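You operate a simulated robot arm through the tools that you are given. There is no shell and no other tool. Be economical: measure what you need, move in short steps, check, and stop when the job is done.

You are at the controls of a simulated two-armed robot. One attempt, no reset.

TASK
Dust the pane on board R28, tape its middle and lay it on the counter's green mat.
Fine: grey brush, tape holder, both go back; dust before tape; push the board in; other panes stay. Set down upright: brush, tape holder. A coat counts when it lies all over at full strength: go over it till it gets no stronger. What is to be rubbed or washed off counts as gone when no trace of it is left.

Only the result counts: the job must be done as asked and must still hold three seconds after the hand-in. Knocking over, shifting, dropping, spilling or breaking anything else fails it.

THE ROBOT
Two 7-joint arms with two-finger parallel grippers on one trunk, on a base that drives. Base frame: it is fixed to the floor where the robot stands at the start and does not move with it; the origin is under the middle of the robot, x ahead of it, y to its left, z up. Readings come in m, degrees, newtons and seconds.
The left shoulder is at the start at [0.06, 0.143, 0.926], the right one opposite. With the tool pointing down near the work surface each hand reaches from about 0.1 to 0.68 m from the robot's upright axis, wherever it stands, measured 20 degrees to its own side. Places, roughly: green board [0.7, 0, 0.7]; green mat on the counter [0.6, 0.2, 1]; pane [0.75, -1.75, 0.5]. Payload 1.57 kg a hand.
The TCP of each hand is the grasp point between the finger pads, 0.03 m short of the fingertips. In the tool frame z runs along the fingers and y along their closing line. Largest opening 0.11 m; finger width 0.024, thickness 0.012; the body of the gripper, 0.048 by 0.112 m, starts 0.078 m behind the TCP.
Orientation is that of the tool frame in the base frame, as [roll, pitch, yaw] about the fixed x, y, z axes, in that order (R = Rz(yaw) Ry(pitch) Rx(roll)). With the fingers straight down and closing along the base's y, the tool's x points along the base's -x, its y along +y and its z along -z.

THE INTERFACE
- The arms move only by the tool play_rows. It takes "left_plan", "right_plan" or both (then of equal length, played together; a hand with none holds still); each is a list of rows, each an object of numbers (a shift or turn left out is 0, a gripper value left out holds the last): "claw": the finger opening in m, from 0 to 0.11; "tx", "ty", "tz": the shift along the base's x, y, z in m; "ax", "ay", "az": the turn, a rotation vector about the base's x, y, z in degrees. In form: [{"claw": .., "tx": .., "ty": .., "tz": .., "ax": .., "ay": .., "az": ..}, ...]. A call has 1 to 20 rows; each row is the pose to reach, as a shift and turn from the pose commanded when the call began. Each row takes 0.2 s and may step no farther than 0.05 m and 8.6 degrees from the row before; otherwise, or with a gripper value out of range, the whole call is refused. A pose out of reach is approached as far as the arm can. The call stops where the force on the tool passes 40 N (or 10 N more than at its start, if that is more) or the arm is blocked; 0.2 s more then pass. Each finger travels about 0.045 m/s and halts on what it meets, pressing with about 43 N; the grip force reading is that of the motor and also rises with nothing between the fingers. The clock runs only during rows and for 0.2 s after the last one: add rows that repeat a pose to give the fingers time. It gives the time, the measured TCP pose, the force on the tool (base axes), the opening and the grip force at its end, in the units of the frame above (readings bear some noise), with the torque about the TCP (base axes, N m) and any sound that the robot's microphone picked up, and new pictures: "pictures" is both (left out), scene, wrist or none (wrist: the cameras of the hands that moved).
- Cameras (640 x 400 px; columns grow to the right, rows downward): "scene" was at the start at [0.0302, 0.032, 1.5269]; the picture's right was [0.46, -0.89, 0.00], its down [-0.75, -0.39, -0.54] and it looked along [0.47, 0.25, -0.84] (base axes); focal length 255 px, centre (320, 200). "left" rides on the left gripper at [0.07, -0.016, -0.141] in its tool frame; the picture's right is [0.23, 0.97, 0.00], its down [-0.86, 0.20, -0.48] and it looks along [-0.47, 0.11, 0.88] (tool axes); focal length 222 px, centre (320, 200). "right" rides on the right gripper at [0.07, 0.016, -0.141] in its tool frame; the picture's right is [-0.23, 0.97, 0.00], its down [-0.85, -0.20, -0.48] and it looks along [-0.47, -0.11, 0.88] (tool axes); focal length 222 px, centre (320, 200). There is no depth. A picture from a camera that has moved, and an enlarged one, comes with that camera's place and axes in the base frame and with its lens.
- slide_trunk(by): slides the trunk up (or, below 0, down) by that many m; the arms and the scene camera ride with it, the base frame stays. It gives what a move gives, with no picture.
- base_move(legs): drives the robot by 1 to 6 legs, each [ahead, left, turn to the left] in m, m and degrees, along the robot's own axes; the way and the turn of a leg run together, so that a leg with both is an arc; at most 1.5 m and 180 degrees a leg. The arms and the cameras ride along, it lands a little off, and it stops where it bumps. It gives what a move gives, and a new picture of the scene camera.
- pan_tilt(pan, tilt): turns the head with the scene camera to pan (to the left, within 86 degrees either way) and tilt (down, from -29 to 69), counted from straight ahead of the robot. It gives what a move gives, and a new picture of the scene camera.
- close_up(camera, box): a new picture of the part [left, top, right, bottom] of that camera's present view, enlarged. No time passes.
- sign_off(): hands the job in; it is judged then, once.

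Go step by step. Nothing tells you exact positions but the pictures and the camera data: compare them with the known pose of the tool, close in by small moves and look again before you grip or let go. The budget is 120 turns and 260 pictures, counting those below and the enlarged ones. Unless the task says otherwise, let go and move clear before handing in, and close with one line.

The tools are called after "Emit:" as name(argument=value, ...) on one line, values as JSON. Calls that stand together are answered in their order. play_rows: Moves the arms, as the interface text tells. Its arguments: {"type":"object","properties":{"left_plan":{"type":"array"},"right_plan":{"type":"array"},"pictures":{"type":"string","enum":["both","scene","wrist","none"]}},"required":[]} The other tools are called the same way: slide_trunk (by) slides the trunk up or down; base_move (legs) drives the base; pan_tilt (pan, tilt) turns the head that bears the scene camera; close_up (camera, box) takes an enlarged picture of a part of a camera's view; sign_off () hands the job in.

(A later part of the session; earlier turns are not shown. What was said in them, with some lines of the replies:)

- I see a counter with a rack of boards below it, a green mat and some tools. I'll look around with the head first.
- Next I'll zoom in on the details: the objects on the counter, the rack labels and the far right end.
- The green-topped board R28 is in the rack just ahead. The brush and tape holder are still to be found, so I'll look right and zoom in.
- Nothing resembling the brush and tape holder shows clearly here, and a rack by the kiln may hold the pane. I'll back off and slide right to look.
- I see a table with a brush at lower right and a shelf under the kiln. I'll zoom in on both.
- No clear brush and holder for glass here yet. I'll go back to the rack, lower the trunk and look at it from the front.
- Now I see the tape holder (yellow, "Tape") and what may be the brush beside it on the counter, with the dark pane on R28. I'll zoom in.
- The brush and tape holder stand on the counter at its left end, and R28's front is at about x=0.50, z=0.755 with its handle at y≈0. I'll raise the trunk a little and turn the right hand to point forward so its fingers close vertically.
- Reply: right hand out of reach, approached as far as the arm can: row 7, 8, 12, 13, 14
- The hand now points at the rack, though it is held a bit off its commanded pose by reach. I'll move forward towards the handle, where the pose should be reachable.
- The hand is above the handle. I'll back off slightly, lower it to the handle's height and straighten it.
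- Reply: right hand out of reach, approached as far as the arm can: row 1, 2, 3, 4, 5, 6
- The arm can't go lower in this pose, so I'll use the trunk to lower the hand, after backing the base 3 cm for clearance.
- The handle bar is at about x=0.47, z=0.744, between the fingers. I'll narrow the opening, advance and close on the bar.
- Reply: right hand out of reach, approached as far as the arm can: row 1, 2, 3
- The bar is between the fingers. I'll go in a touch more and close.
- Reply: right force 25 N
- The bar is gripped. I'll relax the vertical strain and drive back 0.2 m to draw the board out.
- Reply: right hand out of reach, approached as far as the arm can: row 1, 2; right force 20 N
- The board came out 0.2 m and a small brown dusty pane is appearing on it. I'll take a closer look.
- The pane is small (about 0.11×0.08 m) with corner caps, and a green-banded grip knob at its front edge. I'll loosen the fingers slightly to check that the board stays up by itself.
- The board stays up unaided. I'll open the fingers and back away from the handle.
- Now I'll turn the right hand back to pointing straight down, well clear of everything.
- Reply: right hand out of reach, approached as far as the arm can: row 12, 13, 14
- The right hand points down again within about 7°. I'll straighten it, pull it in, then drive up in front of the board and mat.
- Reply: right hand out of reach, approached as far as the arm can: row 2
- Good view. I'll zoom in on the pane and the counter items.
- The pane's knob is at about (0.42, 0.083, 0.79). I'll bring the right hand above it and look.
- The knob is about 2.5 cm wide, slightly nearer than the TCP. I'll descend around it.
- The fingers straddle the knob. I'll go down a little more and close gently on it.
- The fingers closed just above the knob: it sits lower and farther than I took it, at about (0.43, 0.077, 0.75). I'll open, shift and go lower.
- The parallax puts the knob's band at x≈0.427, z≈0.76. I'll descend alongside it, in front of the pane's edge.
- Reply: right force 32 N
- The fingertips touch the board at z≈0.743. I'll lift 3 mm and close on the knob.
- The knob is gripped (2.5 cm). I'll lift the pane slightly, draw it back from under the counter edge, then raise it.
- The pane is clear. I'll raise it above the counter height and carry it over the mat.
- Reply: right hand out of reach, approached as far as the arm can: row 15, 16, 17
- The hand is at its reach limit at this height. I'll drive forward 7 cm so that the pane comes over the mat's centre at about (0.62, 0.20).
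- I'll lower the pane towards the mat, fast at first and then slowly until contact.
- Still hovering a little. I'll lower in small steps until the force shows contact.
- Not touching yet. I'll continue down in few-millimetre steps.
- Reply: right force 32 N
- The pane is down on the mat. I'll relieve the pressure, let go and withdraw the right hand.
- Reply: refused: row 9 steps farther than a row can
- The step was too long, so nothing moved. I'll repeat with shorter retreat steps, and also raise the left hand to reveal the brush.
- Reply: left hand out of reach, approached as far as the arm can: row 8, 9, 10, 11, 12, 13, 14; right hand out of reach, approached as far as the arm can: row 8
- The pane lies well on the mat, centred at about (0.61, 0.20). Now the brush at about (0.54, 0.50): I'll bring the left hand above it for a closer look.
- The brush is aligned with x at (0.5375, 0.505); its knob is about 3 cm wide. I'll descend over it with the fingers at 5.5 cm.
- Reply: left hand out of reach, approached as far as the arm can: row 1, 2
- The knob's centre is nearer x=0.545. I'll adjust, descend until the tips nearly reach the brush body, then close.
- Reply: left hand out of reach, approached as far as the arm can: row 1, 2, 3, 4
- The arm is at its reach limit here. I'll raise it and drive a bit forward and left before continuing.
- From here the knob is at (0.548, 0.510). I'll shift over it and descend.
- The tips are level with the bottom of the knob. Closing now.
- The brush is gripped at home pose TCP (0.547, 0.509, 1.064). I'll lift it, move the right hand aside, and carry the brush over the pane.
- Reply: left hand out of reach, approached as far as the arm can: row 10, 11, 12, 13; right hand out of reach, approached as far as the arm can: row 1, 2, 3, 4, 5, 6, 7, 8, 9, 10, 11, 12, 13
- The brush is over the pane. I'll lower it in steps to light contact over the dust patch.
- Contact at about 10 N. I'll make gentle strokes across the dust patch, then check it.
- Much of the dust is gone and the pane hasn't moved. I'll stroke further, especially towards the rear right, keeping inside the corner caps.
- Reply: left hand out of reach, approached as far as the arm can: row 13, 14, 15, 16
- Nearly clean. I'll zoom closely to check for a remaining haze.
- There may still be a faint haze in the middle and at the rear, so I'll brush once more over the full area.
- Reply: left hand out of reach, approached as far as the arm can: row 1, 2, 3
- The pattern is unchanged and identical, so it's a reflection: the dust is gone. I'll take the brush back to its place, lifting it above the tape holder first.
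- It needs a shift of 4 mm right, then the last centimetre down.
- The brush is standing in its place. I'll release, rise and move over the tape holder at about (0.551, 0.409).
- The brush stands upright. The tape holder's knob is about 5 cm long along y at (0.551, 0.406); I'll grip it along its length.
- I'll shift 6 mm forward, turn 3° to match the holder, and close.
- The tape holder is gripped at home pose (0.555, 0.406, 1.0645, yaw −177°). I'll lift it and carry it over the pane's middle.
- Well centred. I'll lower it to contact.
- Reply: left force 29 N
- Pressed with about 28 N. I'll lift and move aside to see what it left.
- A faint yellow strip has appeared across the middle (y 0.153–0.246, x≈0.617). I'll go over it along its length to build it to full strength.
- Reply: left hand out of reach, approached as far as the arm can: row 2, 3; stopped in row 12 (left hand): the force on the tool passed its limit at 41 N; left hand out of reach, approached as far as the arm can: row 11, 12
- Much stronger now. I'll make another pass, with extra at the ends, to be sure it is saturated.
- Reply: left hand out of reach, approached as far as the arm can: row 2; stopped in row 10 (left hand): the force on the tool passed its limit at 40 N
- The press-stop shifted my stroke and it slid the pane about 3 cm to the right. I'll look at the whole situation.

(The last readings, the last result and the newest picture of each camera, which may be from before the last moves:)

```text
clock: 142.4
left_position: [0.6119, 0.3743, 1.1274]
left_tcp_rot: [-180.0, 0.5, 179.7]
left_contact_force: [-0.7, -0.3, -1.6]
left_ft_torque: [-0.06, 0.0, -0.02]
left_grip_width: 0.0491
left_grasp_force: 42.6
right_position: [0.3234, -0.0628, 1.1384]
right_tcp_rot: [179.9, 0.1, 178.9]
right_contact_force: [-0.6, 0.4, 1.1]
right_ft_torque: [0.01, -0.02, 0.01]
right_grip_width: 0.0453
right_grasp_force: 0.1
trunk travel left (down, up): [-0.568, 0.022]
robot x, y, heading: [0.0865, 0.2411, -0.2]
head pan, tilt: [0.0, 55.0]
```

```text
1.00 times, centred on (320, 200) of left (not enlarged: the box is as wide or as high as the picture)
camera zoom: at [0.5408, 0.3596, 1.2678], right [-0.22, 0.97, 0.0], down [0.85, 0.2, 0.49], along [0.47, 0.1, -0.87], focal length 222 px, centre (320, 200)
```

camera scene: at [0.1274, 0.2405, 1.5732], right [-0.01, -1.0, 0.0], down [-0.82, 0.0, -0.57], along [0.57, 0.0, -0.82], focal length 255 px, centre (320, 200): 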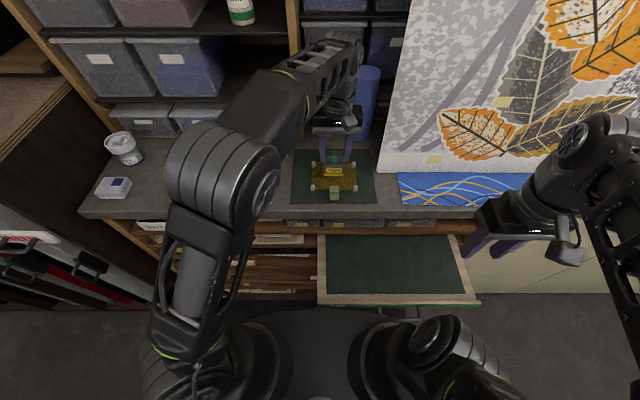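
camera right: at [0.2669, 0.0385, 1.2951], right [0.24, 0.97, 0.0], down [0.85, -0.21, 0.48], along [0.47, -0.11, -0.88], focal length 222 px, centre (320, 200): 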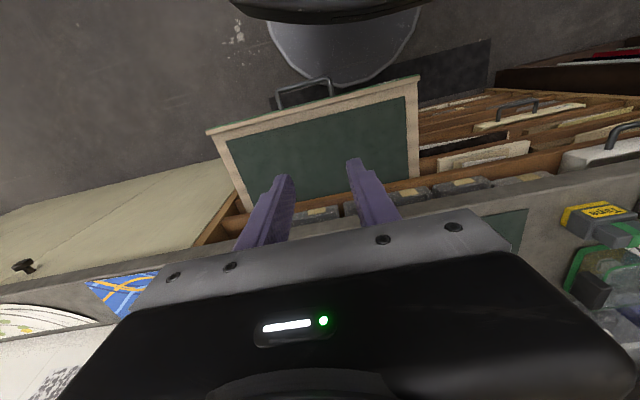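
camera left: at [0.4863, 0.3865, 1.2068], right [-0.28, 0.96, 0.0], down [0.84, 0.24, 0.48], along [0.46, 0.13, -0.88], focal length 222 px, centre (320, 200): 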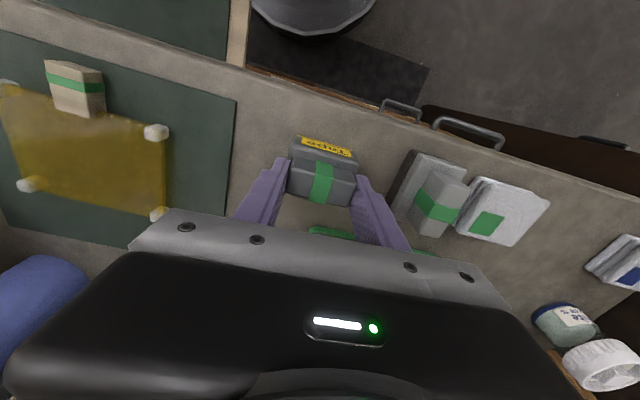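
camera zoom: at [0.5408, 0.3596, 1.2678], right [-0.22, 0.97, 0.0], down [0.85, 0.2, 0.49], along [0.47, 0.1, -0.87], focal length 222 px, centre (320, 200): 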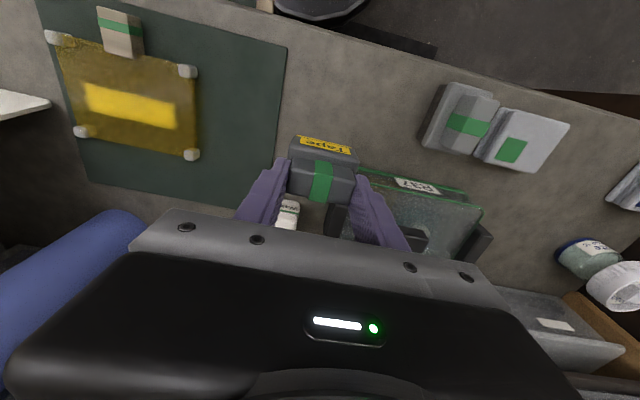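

The pane is still on the mat and the strip looks solid. I'll do one more light pass over its length and ends to be sure it's saturated.

Emit:
play_rows(left_plan=[{"ty": -0.04}, {"ty": -0.08}, {"ty": -0.12}, {"ty": -0.16}, {"ty": -0.2, "tx": 0.002}, {"ty": -0.208, "tx": 0.003, "tz": -0.02}, {"ty": -0.208, "tx": 0.003, "tz": -0.04}, {"ty": -0.208, "tx": 0.003, "tz": -0.0455}], pictures="none")

Emit:
play_rows(left_plan=[{"ty": 0.008}, {"ty": 0.016}, {"ty": 0.024}, {"ty": 0.03}, {"ty": 0.022}, {"ty": 0.03}, {"ty": 0.02}, {"ty": 0.01}, {"ty": 0.0}, {"ty": -0.01}, {"ty": -0.02}, {"ty": -0.03}, {"ty": -0.022}, {"ty": -0.03}, {"ty": -0.02}, {"ty": -0.01}, {"ty": 0.0}], pictures="none")

Emit:
close_up(camera="left", box=[160, 60, 480, 260])

```text
clock: 144.2
left_position: [0.6161, 0.1675, 1.0837]
left_tcp_rot: [-179.8, 1.0, 179.7]
left_contact_force: [-0.8, -0.3, 17.5]
left_ft_torque: [0.46, 0.07, -0.04]
left_grip_width: 0.0491
left_grasp_force: 42.5
left hand out of reach, approached as far as the arm can: row 4, 5, 6
right_position: [0.3227, -0.0635, 1.14]
right_tcp_rot: [179.9, 0.1, 178.9]
right_contact_force: [0.4, -0.1, -0.1]
right_ft_torque: [-0.02, 0.03, -0.01]
right_grip_width: 0.045
right_grasp_force: 0.1
trunk travel left (down, up): [-0.568, 0.022]
robot x, y, heading: [0.0871, 0.2397, -0.4]
head pan, tilt: [0.0, 55.0]
```

```text
clock: 147.8
left_position: [0.6135, 0.1668, 1.0836]
left_tcp_rot: [-179.9, 0.6, 179.8]
left_contact_force: [-1.3, -7.3, 19.5]
left_ft_torque: [-0.56, -0.02, -0.02]
left_grip_width: 0.0492
left_grasp_force: 43.2
right_position: [0.3224, -0.0643, 1.1389]
right_tcp_rot: [179.9, 0.3, 178.8]
right_contact_force: [0.2, -0.6, 0.1]
right_ft_torque: [-0.01, 0.02, 0.02]
right_grip_width: 0.0451
right_grasp_force: 0.1
trunk travel left (down, up): [-0.568, 0.022]
robot x, y, heading: [0.084, 0.2381, -0.2]
head pan, tilt: [0.0, 55.0]
```

```text
2.00 times, centred on (320, 160) of left
camera zoom: at [0.5425, 0.1502, 1.2247], right [-0.22, 0.97, 0.0], down [0.85, 0.2, 0.49], along [0.48, 0.1, -0.87], focal length 444 px, centre (320, 280)
```

zoom: 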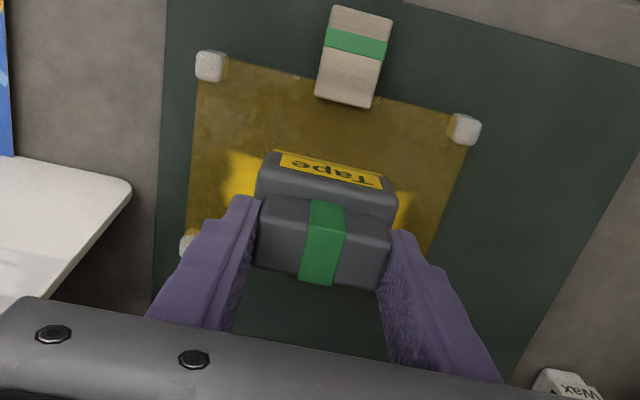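

The pass is done. I'll lift and carry the holder back over its place.

Emit:
play_rows(left_plan=[{"tz": 0.015}, {"tz": 0.035}, {"tz": 0.045, "ty": 0.03, "tx": -0.01}, {"tz": 0.05, "ty": 0.07, "tx": -0.02}, {"tz": 0.05, "ty": 0.11, "tx": -0.03, "az": 1, "ay": 0.5}, {"tz": 0.05, "ty": 0.15, "tx": -0.04, "az": 2, "ay": 0.5}, {"tz": 0.05, "ty": 0.19, "tx": -0.05, "az": 3, "ay": 0.5}, {"tz": 0.05, "ty": 0.22, "tx": -0.058, "az": 3.4, "ay": 0.5}, {"tz": 0.04, "ty": 0.2395, "tx": -0.0585, "az": 3.4, "ay": 0.5}, {"tz": 0.02, "ty": 0.2395, "tx": -0.0585, "az": 3.4, "ay": 0.5}, {"tz": 0.0, "ty": 0.2395, "tx": -0.0585, "az": 3.4, "ay": 0.5}], pictures="scene")

Emit:
close_up(camera="scene", box=[160, 120, 300, 220])

Emit:
close_up(camera="scene", box=[315, 155, 375, 195])

```text
clock: 150.2
left_position: [0.5566, 0.4075, 1.0796]
left_tcp_rot: [-179.8, 0.0, -176.8]
left_contact_force: [0.1, -0.3, -0.4]
left_ft_torque: [0.0, -0.01, -0.02]
left_grip_width: 0.049
left_grasp_force: 42.2
left hand out of reach, approached as far as the arm can: row 2, 3
right_position: [0.3236, -0.064, 1.1386]
right_tcp_rot: [179.9, 0.1, 178.8]
right_contact_force: [0.3, 0.1, -0.5]
right_ft_torque: [0.02, -0.01, -0.03]
right_grip_width: 0.045
right_grasp_force: 0.0
trunk travel left (down, up): [-0.568, 0.022]
robot x, y, heading: [0.0868, 0.2412, -0.4]
head pan, tilt: [0.0, 55.0]
camera scene: at [0.1281, 0.2409, 1.5731], right [-0.01, -1.0, 0.0], down [-0.82, 0.0, -0.57], along [0.57, 0.0, -0.82], focal length 255 px, centre (320, 200)
```

scene: 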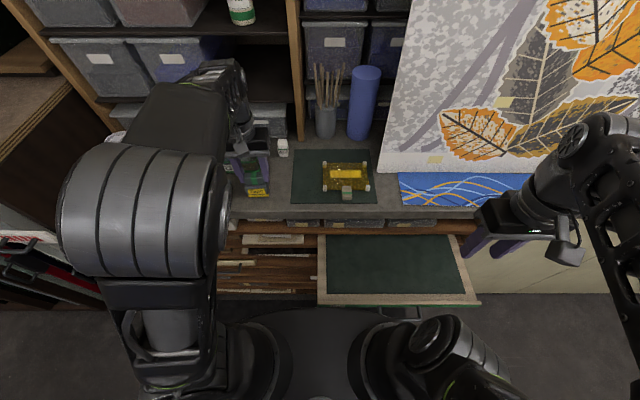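

```text
4.00 times, centred on (230, 170) of scene
camera zoom: at [0.1281, 0.2409, 1.5731], right [-0.01, -1.0, 0.0], down [-0.82, 0.0, -0.57], along [0.57, 0.0, -0.82], focal length 1020 px, centre (680, 320)
```

zoom: 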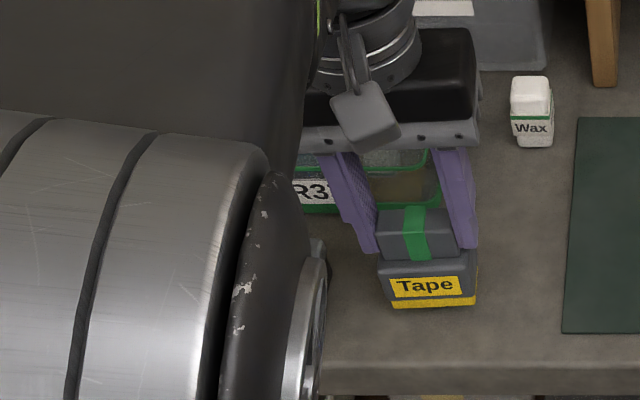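

```text
10.00 times, centred on (345, 175) of scene
camera zoom: at [0.1281, 0.2409, 1.5731], right [-0.01, -1.0, 0.0], down [-0.82, 0.0, -0.57], along [0.57, 0.0, -0.82], focal length 2551 px, centre (70, 450)
```

zoom: 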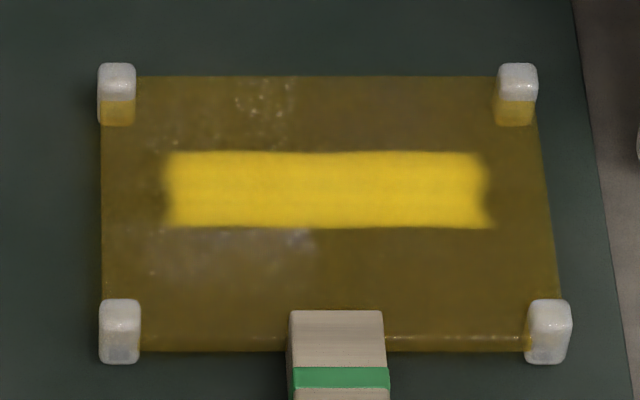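

The strip didn't change, so it's at full strength. I'll lower the holder onto its place.

Emit:
play_rows(left_plan=[{"tx": -0.001, "ty": -0.001, "tz": -0.006}, {"tx": -0.001, "ty": -0.001, "tz": -0.011}, {"tx": -0.001, "ty": -0.001, "tz": -0.014}, {"tx": -0.001, "ty": -0.001, "tz": -0.015}], pictures="none")

Emit:
play_rows(left_plan=[{"tz": -0.001}, {"tz": -0.001}], pictures="none")

Emit:
close_up(camera="scene", box=[160, 120, 300, 220])

```text
clock: 151.2
left_position: [0.556, 0.408, 1.0678]
left_tcp_rot: [-179.8, 0.3, -176.8]
left_contact_force: [0.3, 1.6, 9.9]
left_ft_torque: [0.1, -0.13, 0.04]
left_grip_width: 0.0492
left_grasp_force: 43.3
right_position: [0.3228, -0.0652, 1.1407]
right_tcp_rot: [179.9, 0.2, 178.8]
right_contact_force: [-0.6, 0.4, 0.5]
right_ft_torque: [0.01, -0.01, 0.0]
right_grip_width: 0.0449
right_grasp_force: 0.2
trunk travel left (down, up): [-0.568, 0.022]
robot x, y, heading: [0.0855, 0.2419, -0.4]
head pan, tilt: [0.0, 55.0]
```

```text
clock: 151.8
left_position: [0.5558, 0.4064, 1.0659]
left_tcp_rot: [-179.9, 0.3, -176.8]
left_contact_force: [2.1, 2.4, 23.8]
left_ft_torque: [0.14, -0.51, 0.0]
left_grip_width: 0.0492
left_grasp_force: 43.1
right_position: [0.3222, -0.0641, 1.1395]
right_tcp_rot: [179.9, 0.2, 178.8]
right_contact_force: [-0.4, -0.4, -0.2]
right_ft_torque: [-0.01, -0.05, 0.0]
right_grip_width: 0.0452
right_grasp_force: 0.0
trunk travel left (down, up): [-0.568, 0.022]
robot x, y, heading: [0.0871, 0.2413, -0.1]
head pan, tilt: [0.0, 55.0]
```

```text
4.00 times, centred on (230, 170) of scene
camera zoom: at [0.1259, 0.2405, 1.5734], right [-0.01, -1.0, 0.0], down [-0.82, 0.0, -0.57], along [0.57, 0.0, -0.82], focal length 1020 px, centre (680, 320)
```

zoom: 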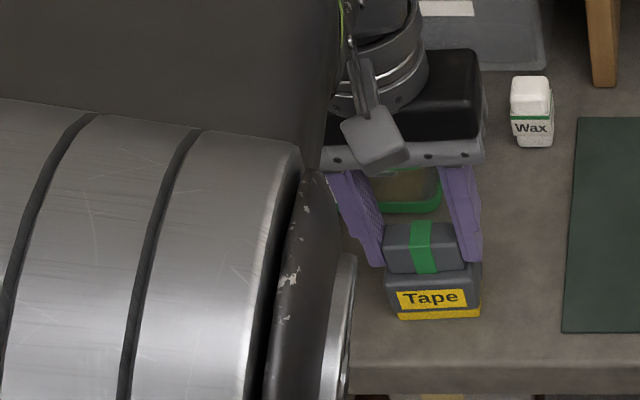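

The holder is down. I'll release it and withdraw the left hand.

Emit:
play_rows(left_plan=[{"tz": 0.001, "claw": 0.055}, {"tz": 0.001, "claw": 0.065}, {"tz": 0.001, "claw": 0.07}, {"tz": 0.01}, {"tz": 0.035}, {"tz": 0.06}, {"tz": 0.06, "tx": -0.04}, {"tz": 0.06, "tx": -0.08}, {"tz": 0.06, "tx": -0.12}, {"tz": 0.06, "tx": -0.16}, {"tz": 0.06, "tx": -0.2}], pictures="scene")

Emit:
close_up(camera="scene", box=[160, 110, 400, 230])

```text
clock: 154.2
left_position: [0.3542, 0.4081, 1.1257]
left_tcp_rot: [-180.0, 0.1, -176.9]
left_contact_force: [-0.9, 0.4, 0.5]
left_ft_torque: [0.0, 0.0, -0.03]
left_grip_width: 0.0699
left_grasp_force: 0.1
right_position: [0.3213, -0.0627, 1.1382]
right_tcp_rot: [179.9, 0.2, 178.8]
right_contact_force: [-0.6, 0.7, 0.9]
right_ft_torque: [-0.07, -0.05, -0.01]
right_grip_width: 0.0447
right_grasp_force: 0.1
trunk travel left (down, up): [-0.568, 0.022]
robot x, y, heading: [0.0853, 0.238, -0.4]
head pan, tilt: [0.0, 55.0]
camera scene: at [0.126, 0.2411, 1.5732], right [-0.01, -1.0, 0.0], down [-0.82, 0.0, -0.57], along [0.57, 0.0, -0.82], focal length 255 px, centre (320, 200)
```

scene: 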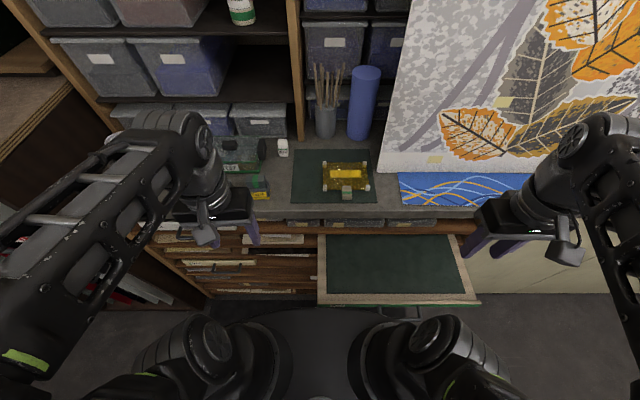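

```text
2.67 times, centred on (280, 170) of scene
camera zoom: at [0.126, 0.2411, 1.5732], right [-0.01, -1.0, 0.0], down [-0.82, 0.0, -0.57], along [0.57, 0.0, -0.82], focal length 680 px, centre (427, 280)
```

zoom: 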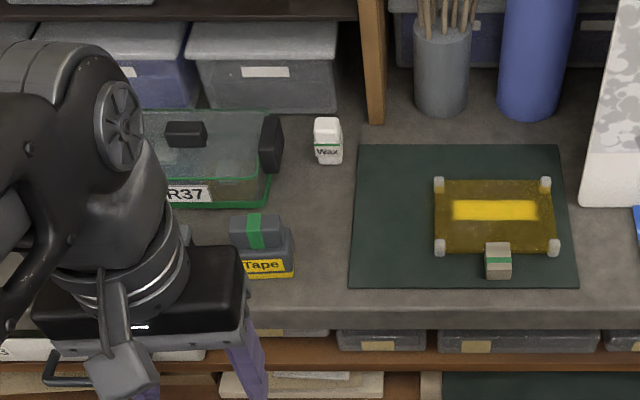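

All fine. The pane's right margin on the mat is only about 1 cm, so I'll re-centre it with the right hand by its knob at about (0.537, 0.166).

Emit:
play_rows(right_plan=[{"claw": 0.06, "ty": 0.04}, {"ty": 0.08}, {"ty": 0.12}, {"ty": 0.16}, {"ty": 0.2}, {"ty": 0.229}, {"ty": 0.229, "tx": 0.04}, {"ty": 0.229, "tx": 0.08}, {"ty": 0.229, "tx": 0.12}, {"ty": 0.229, "tx": 0.16}, {"ty": 0.229, "tx": 0.2}, {"ty": 0.229, "tx": 0.214}, {"ty": 0.229, "tx": 0.214, "tz": -0.03}, {"ty": 0.229, "tx": 0.214, "tz": -0.05}], pictures="wrist")

Emit:
close_up(camera="right", box=[160, 60, 480, 260])

```text
clock: 157.2
left_position: [0.3562, 0.4063, 1.125]
left_tcp_rot: [-179.9, -0.1, -176.8]
left_contact_force: [0.1, 0.2, -0.2]
left_ft_torque: [-0.01, -0.03, 0.02]
left_grip_width: 0.0697
left_grasp_force: 0.0
right_position: [0.5375, 0.1665, 1.0901]
right_tcp_rot: [179.9, 0.1, 178.8]
right_contact_force: [-0.2, -0.5, 0.0]
right_ft_torque: [0.0, 0.02, -0.01]
right_grip_width: 0.06
right_grasp_force: 0.0
right hand out of reach, approached as far as the arm can: row 1, 2, 3, 4, 5
trunk travel left (down, up): [-0.568, 0.022]
robot x, y, heading: [0.086, 0.24, -0.3]
head pan, tilt: [0.0, 55.0]
camera right: at [0.4678, 0.1828, 1.2308], right [0.25, 0.97, 0.0], down [0.85, -0.22, 0.48], along [0.47, -0.12, -0.88], focal length 222 px, centre (320, 200)
```

right: 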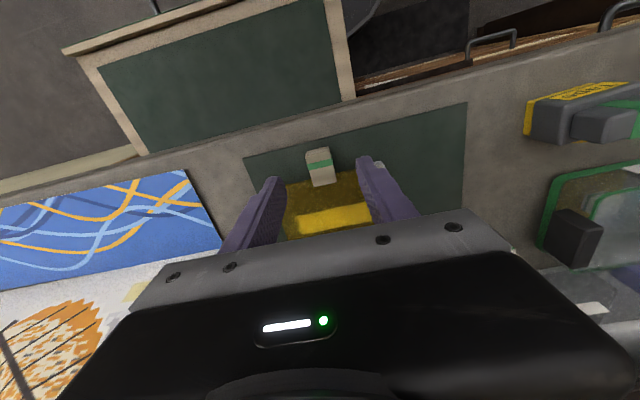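

```text
2.00 times, centred on (320, 160) of right
camera zoom: at [0.4678, 0.1828, 1.2308], right [0.25, 0.97, 0.0], down [0.85, -0.22, 0.48], along [0.47, -0.12, -0.88], focal length 444 px, centre (320, 280)
```

zoom: 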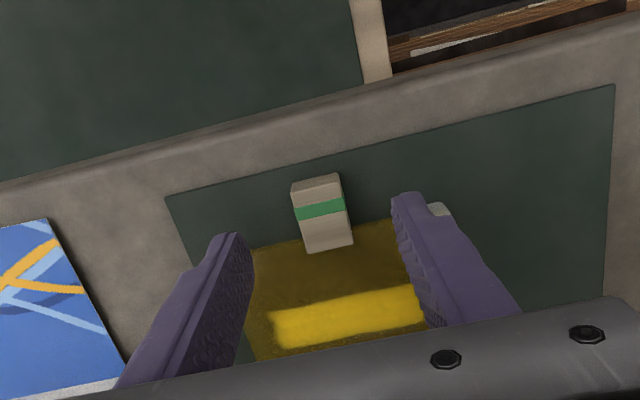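

I'll descend beside the knob and grip it.

Emit:
play_rows(right_plan=[{"tx": 0.003, "ty": -0.003, "tz": -0.025}, {"tx": 0.003, "ty": -0.003, "tz": -0.045}, {"tx": 0.003, "ty": -0.003, "tz": -0.057}, {"tx": 0.003, "ty": -0.003, "tz": -0.063}, {"tx": 0.003, "ty": -0.003, "tz": -0.063, "claw": 0.045}, {"tx": 0.003, "ty": -0.003, "tz": -0.063, "claw": 0.03}, {"tx": 0.003, "ty": -0.003, "tz": -0.063, "claw": 0.01}, {"tx": 0.003, "ty": -0.003, "tz": -0.063, "claw": 0.0}, {"tx": 0.003, "ty": -0.003, "tz": -0.063}], pictures="wrist")

```text
clock: 159.2
left_position: [0.356, 0.408, 1.1256]
left_tcp_rot: [-180.0, 0.0, -176.9]
left_contact_force: [0.5, -0.3, -0.2]
left_ft_torque: [-0.02, -0.02, -0.01]
left_grip_width: 0.0697
left_grasp_force: 0.1
right_position: [0.5389, 0.1621, 1.025]
right_tcp_rot: [179.9, 0.2, 178.8]
right_contact_force: [0.5, 0.6, 1.0]
right_ft_torque: [-0.03, -0.12, 0.16]
right_grip_width: 0.0255
right_grasp_force: 37.1
trunk travel left (down, up): [-0.568, 0.022]
robot x, y, heading: [0.0858, 0.2422, -0.5]
head pan, tilt: [0.0, 55.0]
camera right: at [0.4692, 0.1787, 1.1665], right [0.25, 0.97, 0.0], down [0.85, -0.22, 0.48], along [0.47, -0.12, -0.88], focal length 222 px, centre (320, 200)
```

right: 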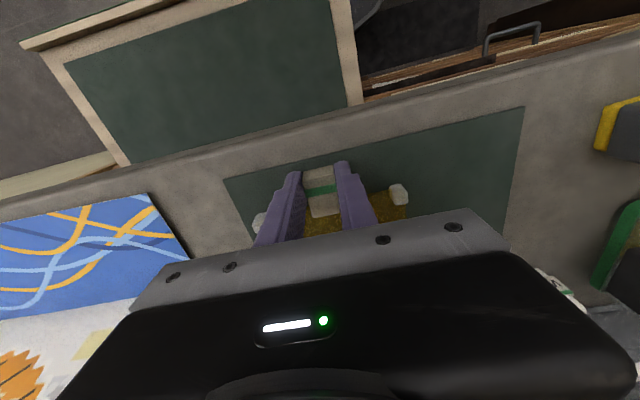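

Gripped. I'll lift it 8 mm, shift 3.6 cm left, lower it again, then release and rise.

Emit:
play_rows(right_plan=[{"tz": 0.004}, {"tz": 0.008}, {"tz": 0.008, "ty": 0.012}, {"tz": 0.008, "ty": 0.024}, {"tz": 0.008, "ty": 0.036}, {"tz": 0.005, "ty": 0.036}, {"tz": 0.002, "ty": 0.036}, {"tz": 0.0005, "ty": 0.036}], pictures="none")

Emit:
close_up(camera="scene", box=[240, 120, 400, 220])

```text
clock: 161.0
left_position: [0.3564, 0.4075, 1.1247]
left_tcp_rot: [-179.8, 0.1, -176.8]
left_contact_force: [0.2, -0.4, 0.1]
left_ft_torque: [0.01, 0.0, 0.02]
left_grip_width: 0.0703
left_grasp_force: 0.1
right_position: [0.5405, 0.1984, 1.0259]
right_tcp_rot: [179.8, 0.0, 178.8]
right_contact_force: [0.1, -0.2, -1.4]
right_ft_torque: [0.04, 0.07, 0.02]
right_grip_width: 0.0252
right_grasp_force: 36.5
trunk travel left (down, up): [-0.568, 0.022]
robot x, y, heading: [0.0875, 0.2407, -0.3]
head pan, tilt: [0.0, 55.0]
```

```text
4.00 times, centred on (320, 170) of scene
camera zoom: at [0.1277, 0.2407, 1.5731], right [-0.01, -1.0, 0.0], down [-0.82, 0.0, -0.57], along [0.57, 0.0, -0.82], focal length 1020 px, centre (320, 320)
```

zoom: 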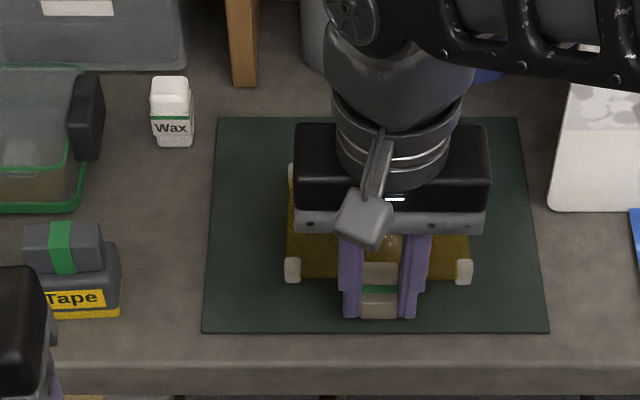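

Centred. I'll lower the last fraction, release, rise and withdraw.

Emit:
play_rows(right_plan=[{"tz": -0.001}, {"tz": -0.001, "claw": 0.03}, {"tz": -0.001, "claw": 0.045}, {"tz": -0.001, "claw": 0.045}, {"tz": 0.015}, {"tz": 0.05}, {"tz": 0.085}, {"tz": 0.105, "tx": -0.02}, {"tz": 0.11, "tx": -0.06}, {"tz": 0.11, "tx": -0.1}, {"tz": 0.11, "tx": -0.14}, {"tz": 0.11, "tx": -0.18}, {"tz": 0.11, "tx": -0.21, "ty": -0.03}, {"tz": 0.11, "tx": -0.21, "ty": -0.07}, {"tz": 0.11, "tx": -0.21, "ty": -0.11}], pictures="none")

Emit:
close_up(camera="scene", box=[200, 110, 400, 230])

Emit:
base_move(legs=[[-0.4, 0, 0.2], [-0.22, -0.16, 0]])

```text
clock: 164.2
left_position: [0.3571, 0.4079, 1.125]
left_tcp_rot: [179.9, 0.0, -176.7]
left_contact_force: [0.0, -0.3, -0.5]
left_ft_torque: [0.05, 0.07, 0.01]
left_grip_width: 0.0699
left_grasp_force: 0.0
right_position: [0.3382, 0.0869, 1.1309]
right_tcp_rot: [179.9, 0.0, 179.0]
right_contact_force: [0.3, -0.8, -1.5]
right_ft_torque: [0.08, 0.07, 0.01]
right_grip_width: 0.0451
right_grasp_force: 0.0
right hand out of reach, approached as far as the arm can: row 15
trunk travel left (down, up): [-0.568, 0.022]
robot x, y, heading: [0.0873, 0.2451, -0.1]
head pan, tilt: [0.0, 55.0]
```

```text
3.20 times, centred on (300, 170) of scene
camera zoom: at [0.1305, 0.2399, 1.573], right [0.0, -1.0, 0.0], down [-0.82, 0.0, -0.57], along [0.57, 0.0, -0.82], focal length 816 px, centre (384, 296)
```

zoom: 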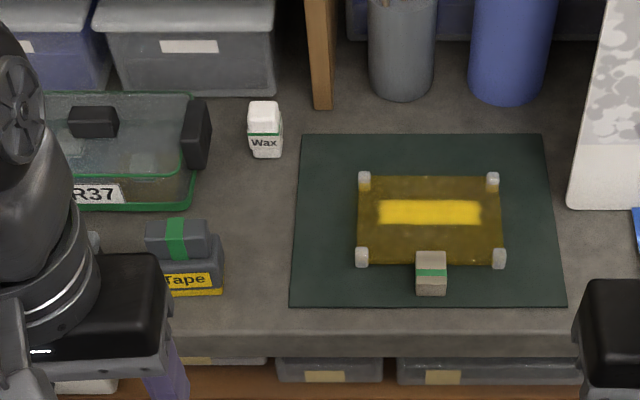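

```text
clock: 168.2
left_position: [-0.2489, 0.2508, 1.1254]
left_tcp_rot: [180.0, 0.1, -176.6]
left_contact_force: [-0.3, 0.1, -0.2]
left_ft_torque: [0.03, 0.0, 0.04]
left_grip_width: 0.0701
left_grasp_force: 0.1
right_position: [-0.2684, -0.0687, 1.1307]
right_tcp_rot: [179.9, 0.2, 179.0]
right_contact_force: [-0.7, -0.7, -0.1]
right_ft_torque: [0.03, 0.0, 0.01]
right_grip_width: 0.045
right_grasp_force: 0.1
trunk travel left (down, up): [-0.568, 0.022]
robot x, y, heading: [-0.5142, 0.086, -0.0]
head pan, tilt: [0.0, 55.0]
camera scene: at [-0.4781, 0.0842, 1.5732], right [0.0, -1.0, 0.0], down [-0.82, 0.0, -0.57], along [0.57, 0.0, -0.82], focal length 255 px, centre (320, 200)
```

scene: 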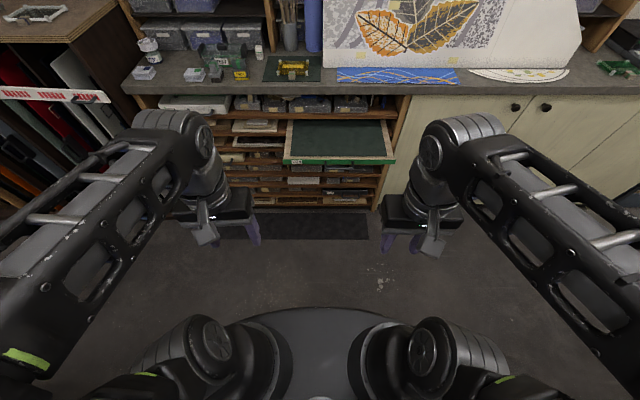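

The pane is well centred. Now I'll turn the right hand horizontal again to push the board back in.

Emit:
play_rows(right_plan=[{"claw": 0.045, "tx": 0.024, "ax": 4.948, "ay": -4.948, "az": -4.948}, {"tx": 0.048, "ax": 9.897, "ay": -9.897, "az": -9.897}, {"tx": 0.072, "ax": 14.845, "ay": -14.845, "az": -14.845}, {"tx": 0.096, "ax": 19.79, "ay": -19.79, "az": -19.79}, {"tx": 0.12, "ax": 24.74, "ay": -24.74, "az": -24.74}, {"tx": 0.144, "ax": 29.69, "ay": -29.69, "az": -29.69}, {"tx": 0.168, "ax": 34.64, "ay": -34.64, "az": -34.64}, {"tx": 0.192, "ax": 39.59, "ay": -39.59, "az": -39.59}, {"tx": 0.216, "ax": 44.53, "ay": -44.53, "az": -44.53}, {"tx": 0.24, "ax": 49.48, "ay": -49.48, "az": -49.48}, {"tx": 0.264, "ax": 54.43, "ay": -54.43, "az": -54.43}, {"tx": 0.288, "ax": 59.38, "ay": -59.38, "az": -59.38}, {"tx": 0.312, "ax": 64.33, "ay": -64.33, "az": -64.33}, {"tx": 0.336, "ax": 69.28, "ay": -69.28, "az": -69.28}], pictures="scene")

```text
clock: 171.2
left_position: [-0.2482, 0.2533, 1.1236]
left_tcp_rot: [-179.9, 0.1, -176.6]
left_contact_force: [0.1, 0.3, -0.4]
left_ft_torque: [-0.01, 0.0, 0.01]
left_grip_width: 0.0701
left_grasp_force: 0.1
right_position: [0.0695, -0.0673, 1.1295]
right_tcp_rot: [90.0, -1.0, 89.9]
right_contact_force: [0.0, -0.1, -0.4]
right_ft_torque: [-0.01, -0.01, 0.01]
right_grip_width: 0.045
right_grasp_force: 0.1
right hand out of reach, approached as far as the arm can: row 9, 10, 11, 12
trunk travel left (down, up): [-0.568, 0.022]
robot x, y, heading: [-0.5169, 0.0843, 0.0]
head pan, tilt: [0.0, 55.0]
camera scene: at [-0.4757, 0.0855, 1.5731], right [0.0, -1.0, 0.0], down [-0.82, 0.0, -0.57], along [0.57, 0.0, -0.82], focal length 255 px, centre (320, 200)
```

scene: 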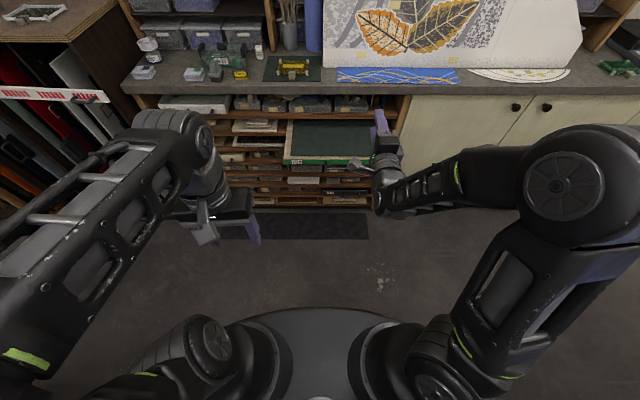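

Nicely horizontal. I'll lower the trunk to the handle's height and align sideways with the handle.

Emit:
slide_trunk(by=-0.3855)

Emit:
play_rows(right_plan=[{"ty": 0.02}, {"ty": 0.04}, {"ty": 0.06, "tx": 0.02}, {"ty": 0.06, "tx": 0.05}, {"ty": 0.06, "tx": 0.09}], pictures="both")

```text
clock: 174.9
left_position: [-0.2485, 0.2517, 0.7409]
left_tcp_rot: [-179.9, 0.0, -176.6]
left_contact_force: [-0.3, 0.3, -0.1]
left_ft_torque: [0.0, 0.0, -0.02]
left_grip_width: 0.07
left_grasp_force: 0.0
right_position: [0.0689, -0.0671, 0.7442]
right_tcp_rot: [90.0, -1.0, 90.0]
right_contact_force: [0.6, 0.7, 0.2]
right_ft_torque: [0.0, 0.0, 0.0]
right_grip_width: 0.0451
right_grasp_force: 0.1
trunk travel left (down, up): [-0.183, 0.407]
robot x, y, heading: [-0.5149, 0.0872, 0.0]
head pan, tilt: [0.0, 55.0]
```

```text
clock: 176.1
left_position: [-0.2497, 0.2533, 0.7383]
left_tcp_rot: [-179.8, 0.0, -176.6]
left_contact_force: [0.0, 0.9, 0.3]
left_ft_torque: [-0.01, -0.01, 0.0]
left_grip_width: 0.0698
left_grasp_force: 0.1
right_position: [0.1594, -0.0048, 0.749]
right_tcp_rot: [89.9, -0.9, 89.9]
right_contact_force: [-0.5, 1.0, 0.1]
right_ft_torque: [0.0, 0.03, 0.03]
right_grip_width: 0.0449
right_grasp_force: 0.0
trunk travel left (down, up): [-0.183, 0.407]
robot x, y, heading: [-0.5165, 0.0881, -0.0]
head pan, tilt: [0.0, 55.0]
camera scene: at [-0.477, 0.085, 1.1876], right [0.0, -1.0, 0.0], down [-0.82, 0.0, -0.57], along [0.57, 0.0, -0.82], focal length 255 px, centre (320, 200)
camera right: at [0.0174, 0.0626, 0.7654], right [0.0, -0.24, 0.97], down [-0.48, -0.85, -0.22], along [0.88, -0.47, -0.12], focal length 222 px, centre (320, 200)
```

scene: 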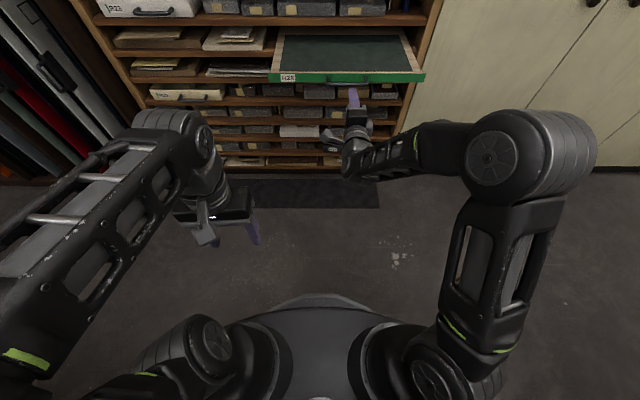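
right: 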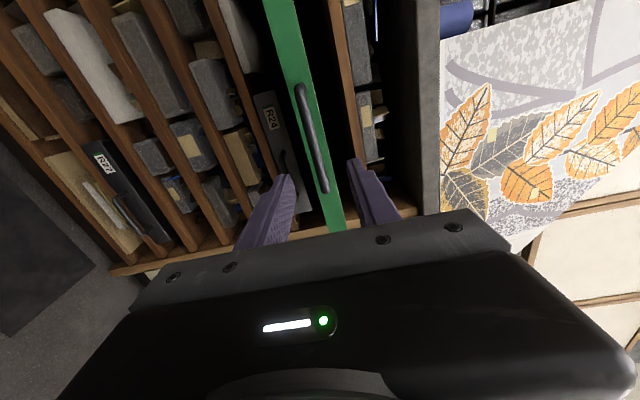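

The bar lies between the fingers. I'll advance to it and grip.

Emit:
play_rows(right_plan=[{"tx": 0.03, "tz": -0.005}, {"tx": 0.06, "tz": -0.005}, {"tx": 0.085, "tz": -0.005}, {"tx": 0.103, "tz": -0.005}, {"tx": 0.103, "tz": -0.005, "claw": 0.025}, {"tx": 0.103, "tz": -0.005, "claw": 0.0}, {"tx": 0.103, "tz": -0.005}, {"tx": 0.103, "tz": -0.005}], pictures="wrist")

```text
clock: 177.9
left_position: [-0.2478, 0.2527, 0.7407]
left_tcp_rot: [-179.9, -0.1, -176.6]
left_contact_force: [0.6, -0.1, -0.7]
left_ft_torque: [0.0, -0.01, 0.01]
left_grip_width: 0.0699
left_grasp_force: 0.0
right_position: [0.2602, -0.0084, 0.7423]
right_tcp_rot: [89.8, -0.9, 90.0]
right_contact_force: [3.8, 0.4, 4.1]
right_ft_torque: [-0.71, -0.04, 0.09]
right_grip_width: 0.0121
right_grasp_force: 28.7
trunk travel left (down, up): [-0.183, 0.407]
robot x, y, heading: [-0.5165, 0.0832, -0.3]
head pan, tilt: [0.0, 55.0]
camera right: at [0.1194, 0.0603, 0.7595], right [0.0, -0.24, 0.97], down [-0.48, -0.85, -0.21], along [0.88, -0.47, -0.11], focal length 222 px, centre (320, 200)
```

right: 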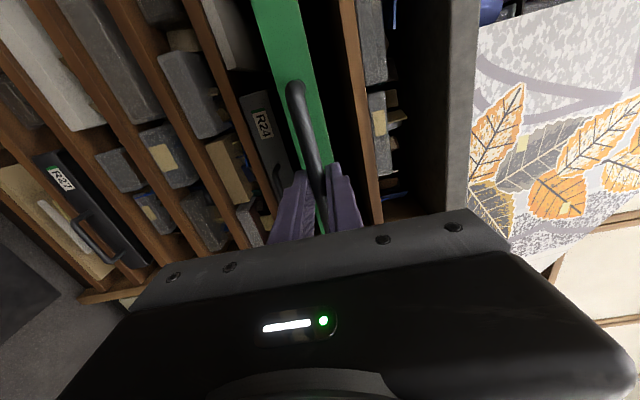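

Gripped. I'll drive forward 0.2 m to push the board in.

Emit:
base_move(legs=[[0.2, 0, 0]])

Emit:
pan_tilt(pan=0, tilt=25)

Emit:
close_up(camera="scene", box=[180, 150, 480, 330])

```text
clock: 179.5
left_position: [-0.0524, 0.252, 0.74]
left_tcp_rot: [-179.8, 0.1, -176.8]
left_contact_force: [-0.3, 0.5, 1.0]
left_ft_torque: [-0.02, 0.01, -0.04]
left_grip_width: 0.07
left_grasp_force: 0.0
right_position: [0.4564, -0.0092, 0.7434]
right_tcp_rot: [90.0, -0.9, 89.9]
right_contact_force: [-0.8, 21.3, 4.0]
right_ft_torque: [-0.73, -0.03, 0.37]
right_grip_width: 0.0119
right_grasp_force: 29.3
trunk travel left (down, up): [-0.183, 0.407]
robot x, y, heading: [-0.322, 0.0852, -0.5]
head pan, tilt: [0.0, 55.0]
camera scene: at [-0.2811, 0.0858, 1.1877], right [-0.01, -1.0, 0.0], down [-0.82, 0.01, -0.57], along [0.57, -0.01, -0.82], focal length 255 px, centre (320, 200)
```

scene: 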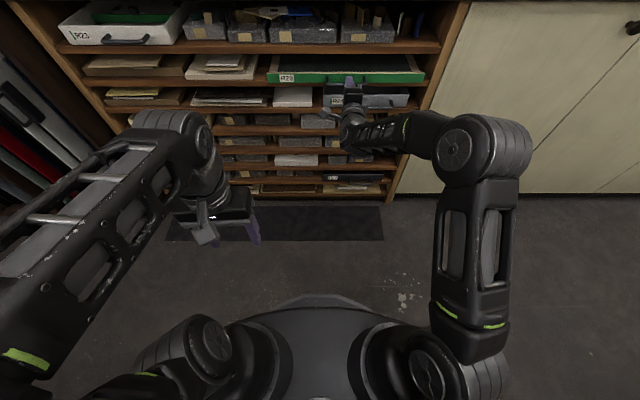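

```text
clock: 180.4
left_position: [-0.0525, 0.2503, 0.7397]
left_tcp_rot: [-179.8, 0.0, -176.8]
left_contact_force: [-0.6, -0.3, 0.5]
left_ft_torque: [-0.01, -0.01, -0.01]
left_grip_width: 0.0699
left_grasp_force: 0.2
right_position: [0.4552, -0.0091, 0.7435]
right_tcp_rot: [89.9, -0.9, 90.0]
right_contact_force: [-1.5, 3.6, 2.6]
right_ft_torque: [-0.73, -0.01, 0.46]
right_grip_width: 0.0118
right_grasp_force: 29.5
trunk travel left (down, up): [-0.183, 0.407]
robot x, y, heading: [-0.3231, 0.0838, -0.3]
head pan, tilt: [0.0, 25.0]
camera scene: at [-0.2609, 0.0843, 1.2316], right [-0.01, -1.0, 0.0], down [-0.42, 0.0, -0.91], along [0.91, -0.01, -0.42], focal length 255 px, centre (320, 200)
```

scene: 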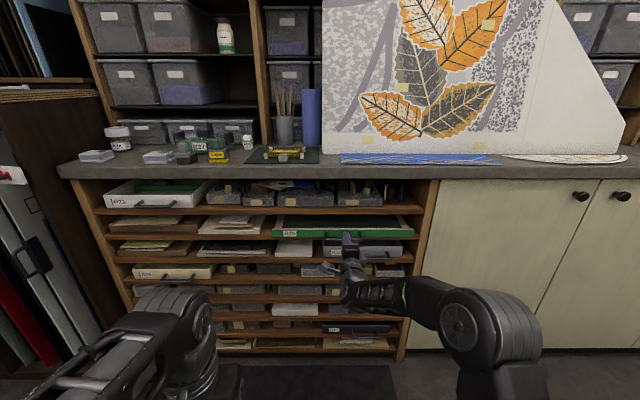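

```text
2.13 times, centred on (330, 240) of scene
camera zoom: at [-0.2609, 0.0843, 1.2316], right [-0.01, -1.0, 0.0], down [-0.42, 0.0, -0.91], along [0.91, -0.01, -0.42], focal length 544 px, centre (299, 115)
```

zoom: 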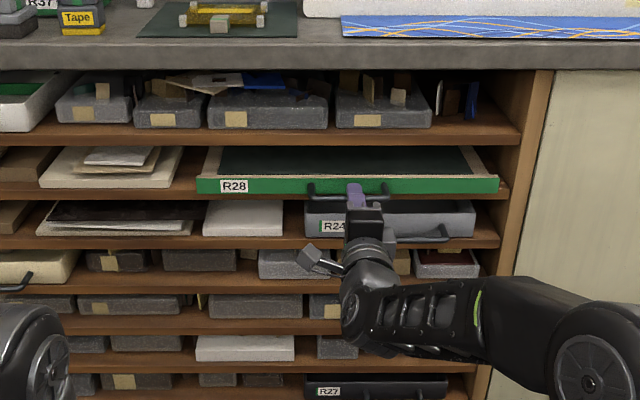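

The board is about 5 mm short of its original place. I'll push on gently with the arm until it stops.

Emit:
play_rows(right_plan=[{"tx": 0.004}, {"tx": 0.008}, {"tx": 0.012}, {"tx": 0.016}], pictures="none")

Emit:
close_up(camera="scene", box=[180, 150, 480, 330])

```text
clock: 181.4
left_position: [-0.0525, 0.249, 0.7394]
left_tcp_rot: [-180.0, 0.1, -177.0]
left_contact_force: [0.3, -0.1, 0.0]
left_ft_torque: [0.0, 0.01, -0.02]
left_grip_width: 0.07
left_grasp_force: 0.1
right_position: [0.4712, -0.0104, 0.743]
right_tcp_rot: [90.0, -1.0, 89.9]
right_contact_force: [-25.0, 3.2, -4.1]
right_ft_torque: [-0.72, 0.03, -0.01]
right_grip_width: 0.0123
right_grasp_force: 29.7
trunk travel left (down, up): [-0.183, 0.407]
robot x, y, heading: [-0.321, 0.0849, -0.5]
head pan, tilt: [0.0, 25.0]
```

```text
2.13 times, centred on (330, 240) of scene
camera zoom: at [-0.2623, 0.0842, 1.2316], right [-0.01, -1.0, 0.0], down [-0.42, 0.0, -0.91], along [0.91, -0.01, -0.42], focal length 544 px, centre (299, 115)
```

zoom: 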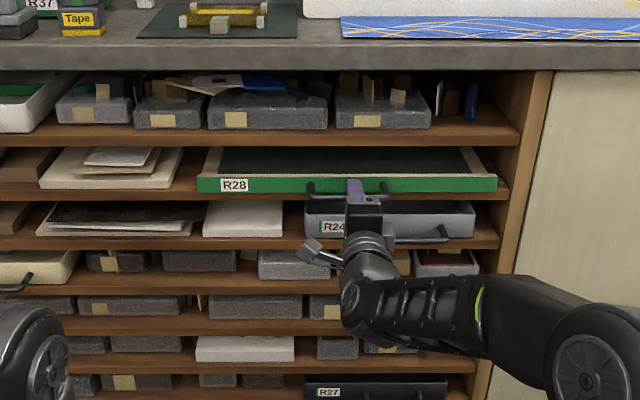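

The push now meets 25 N, so the board is at its stop. I'll release the handle and back away.

Emit:
play_rows(right_plan=[{"tx": -0.003}, {"tx": -0.003, "claw": 0.025}, {"tx": -0.003, "claw": 0.045}, {"tx": -0.003, "claw": 0.045}, {"tx": -0.003, "claw": 0.045}], pictures="none")

Emit:
base_move(legs=[[-0.2, 0, 0]])

Emit:
close_up(camera="scene", box=[200, 130, 460, 300])

```text
clock: 182.6
left_position: [-0.0513, 0.2499, 0.7388]
left_tcp_rot: [-179.9, 0.0, -176.9]
left_contact_force: [0.1, 0.6, -0.4]
left_ft_torque: [0.0, 0.0, -0.03]
left_grip_width: 0.0702
left_grasp_force: 0.0
right_position: [0.4692, -0.0104, 0.7432]
right_tcp_rot: [89.9, -1.0, 90.0]
right_contact_force: [0.0, 0.0, -0.3]
right_ft_torque: [0.03, 0.01, 0.0]
right_grip_width: 0.0448
right_grasp_force: 0.0
trunk travel left (down, up): [-0.183, 0.407]
robot x, y, heading: [-0.3192, 0.085, -0.6]
head pan, tilt: [0.0, 25.0]
```

```text
clock: 184.2
left_position: [-0.2549, 0.2513, 0.7393]
left_tcp_rot: [180.0, 0.0, -177.0]
left_contact_force: [-0.6, -0.1, 0.7]
left_ft_torque: [0.02, 0.02, -0.01]
left_grip_width: 0.07
left_grasp_force: 0.1
right_position: [0.2657, -0.0092, 0.7434]
right_tcp_rot: [89.9, -1.0, 89.8]
right_contact_force: [-1.0, -0.7, -0.3]
right_ft_torque: [0.03, 0.01, 0.01]
right_grip_width: 0.0449
right_grasp_force: 0.1
trunk travel left (down, up): [-0.183, 0.407]
robot x, y, heading: [-0.5239, 0.0849, -0.4]
head pan, tilt: [0.0, 25.0]
camera scene: at [-0.4638, 0.0854, 1.2316], right [-0.01, -1.0, 0.0], down [-0.42, 0.0, -0.91], along [0.91, -0.01, -0.42], focal length 255 px, centre (320, 200)
```

scene: 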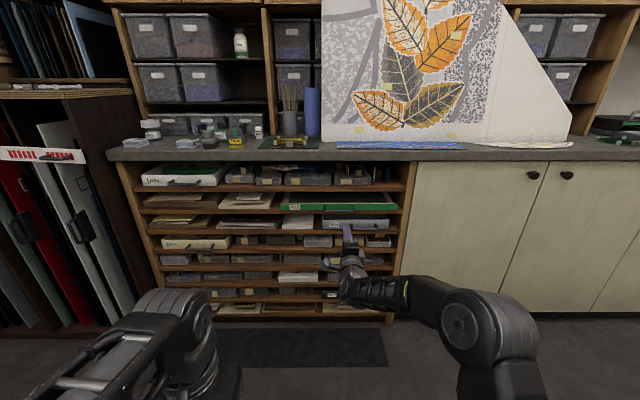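

```text
2.35 times, centred on (330, 215) of scene
camera zoom: at [-0.4638, 0.0854, 1.2316], right [-0.01, -1.0, 0.0], down [-0.42, 0.0, -0.91], along [0.91, -0.01, -0.42], focal length 600 px, centre (296, 165)
```

zoom: 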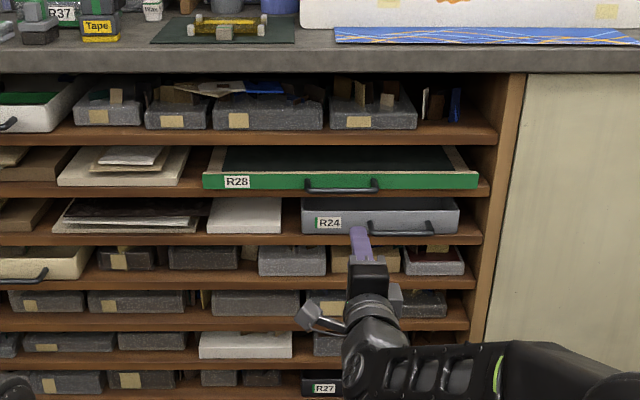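

The board is in and flush. One final check of the counter.

Emit:
close_up(camera="scene", box=[100, 100, 340, 220])

Emit:
close_up(camera="scene", box=[180, 105, 340, 175])

```text
2.67 times, centred on (220, 160) of scene
camera zoom: at [-0.4638, 0.0854, 1.2316], right [-0.01, -1.0, 0.0], down [-0.42, 0.0, -0.91], along [0.91, -0.01, -0.42], focal length 680 px, centre (587, 307)
```

zoom: 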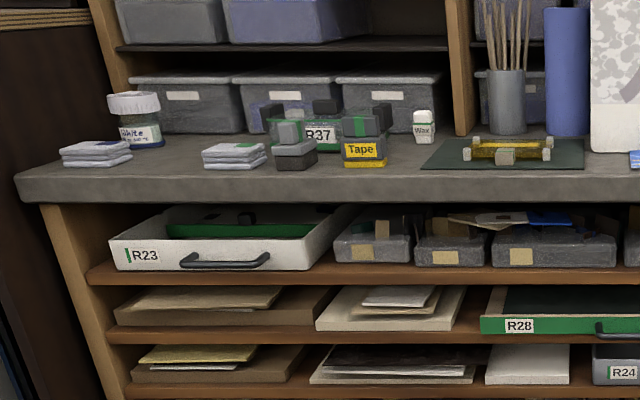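

```text
4.00 times, centred on (260, 140) of scene
camera zoom: at [-0.4638, 0.0854, 1.2316], right [-0.01, -1.0, 0.0], down [-0.42, 0.0, -0.91], along [0.91, -0.01, -0.42], focal length 1020 px, centre (560, 440)
```

zoom: 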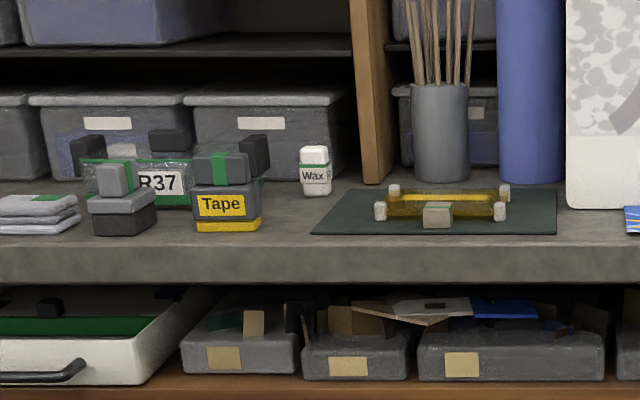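

The brush and tape holder stand upright in their places, the taped pane lies on the mat, and the board is pushed in. Handing in.

Emit:
sign_off()

```text
The job is handed in.
```

The R28 pane is dusted, taped across its middle and lying on the green mat. The brush and tape holder stand upright back in their places, and the board is pushed in.
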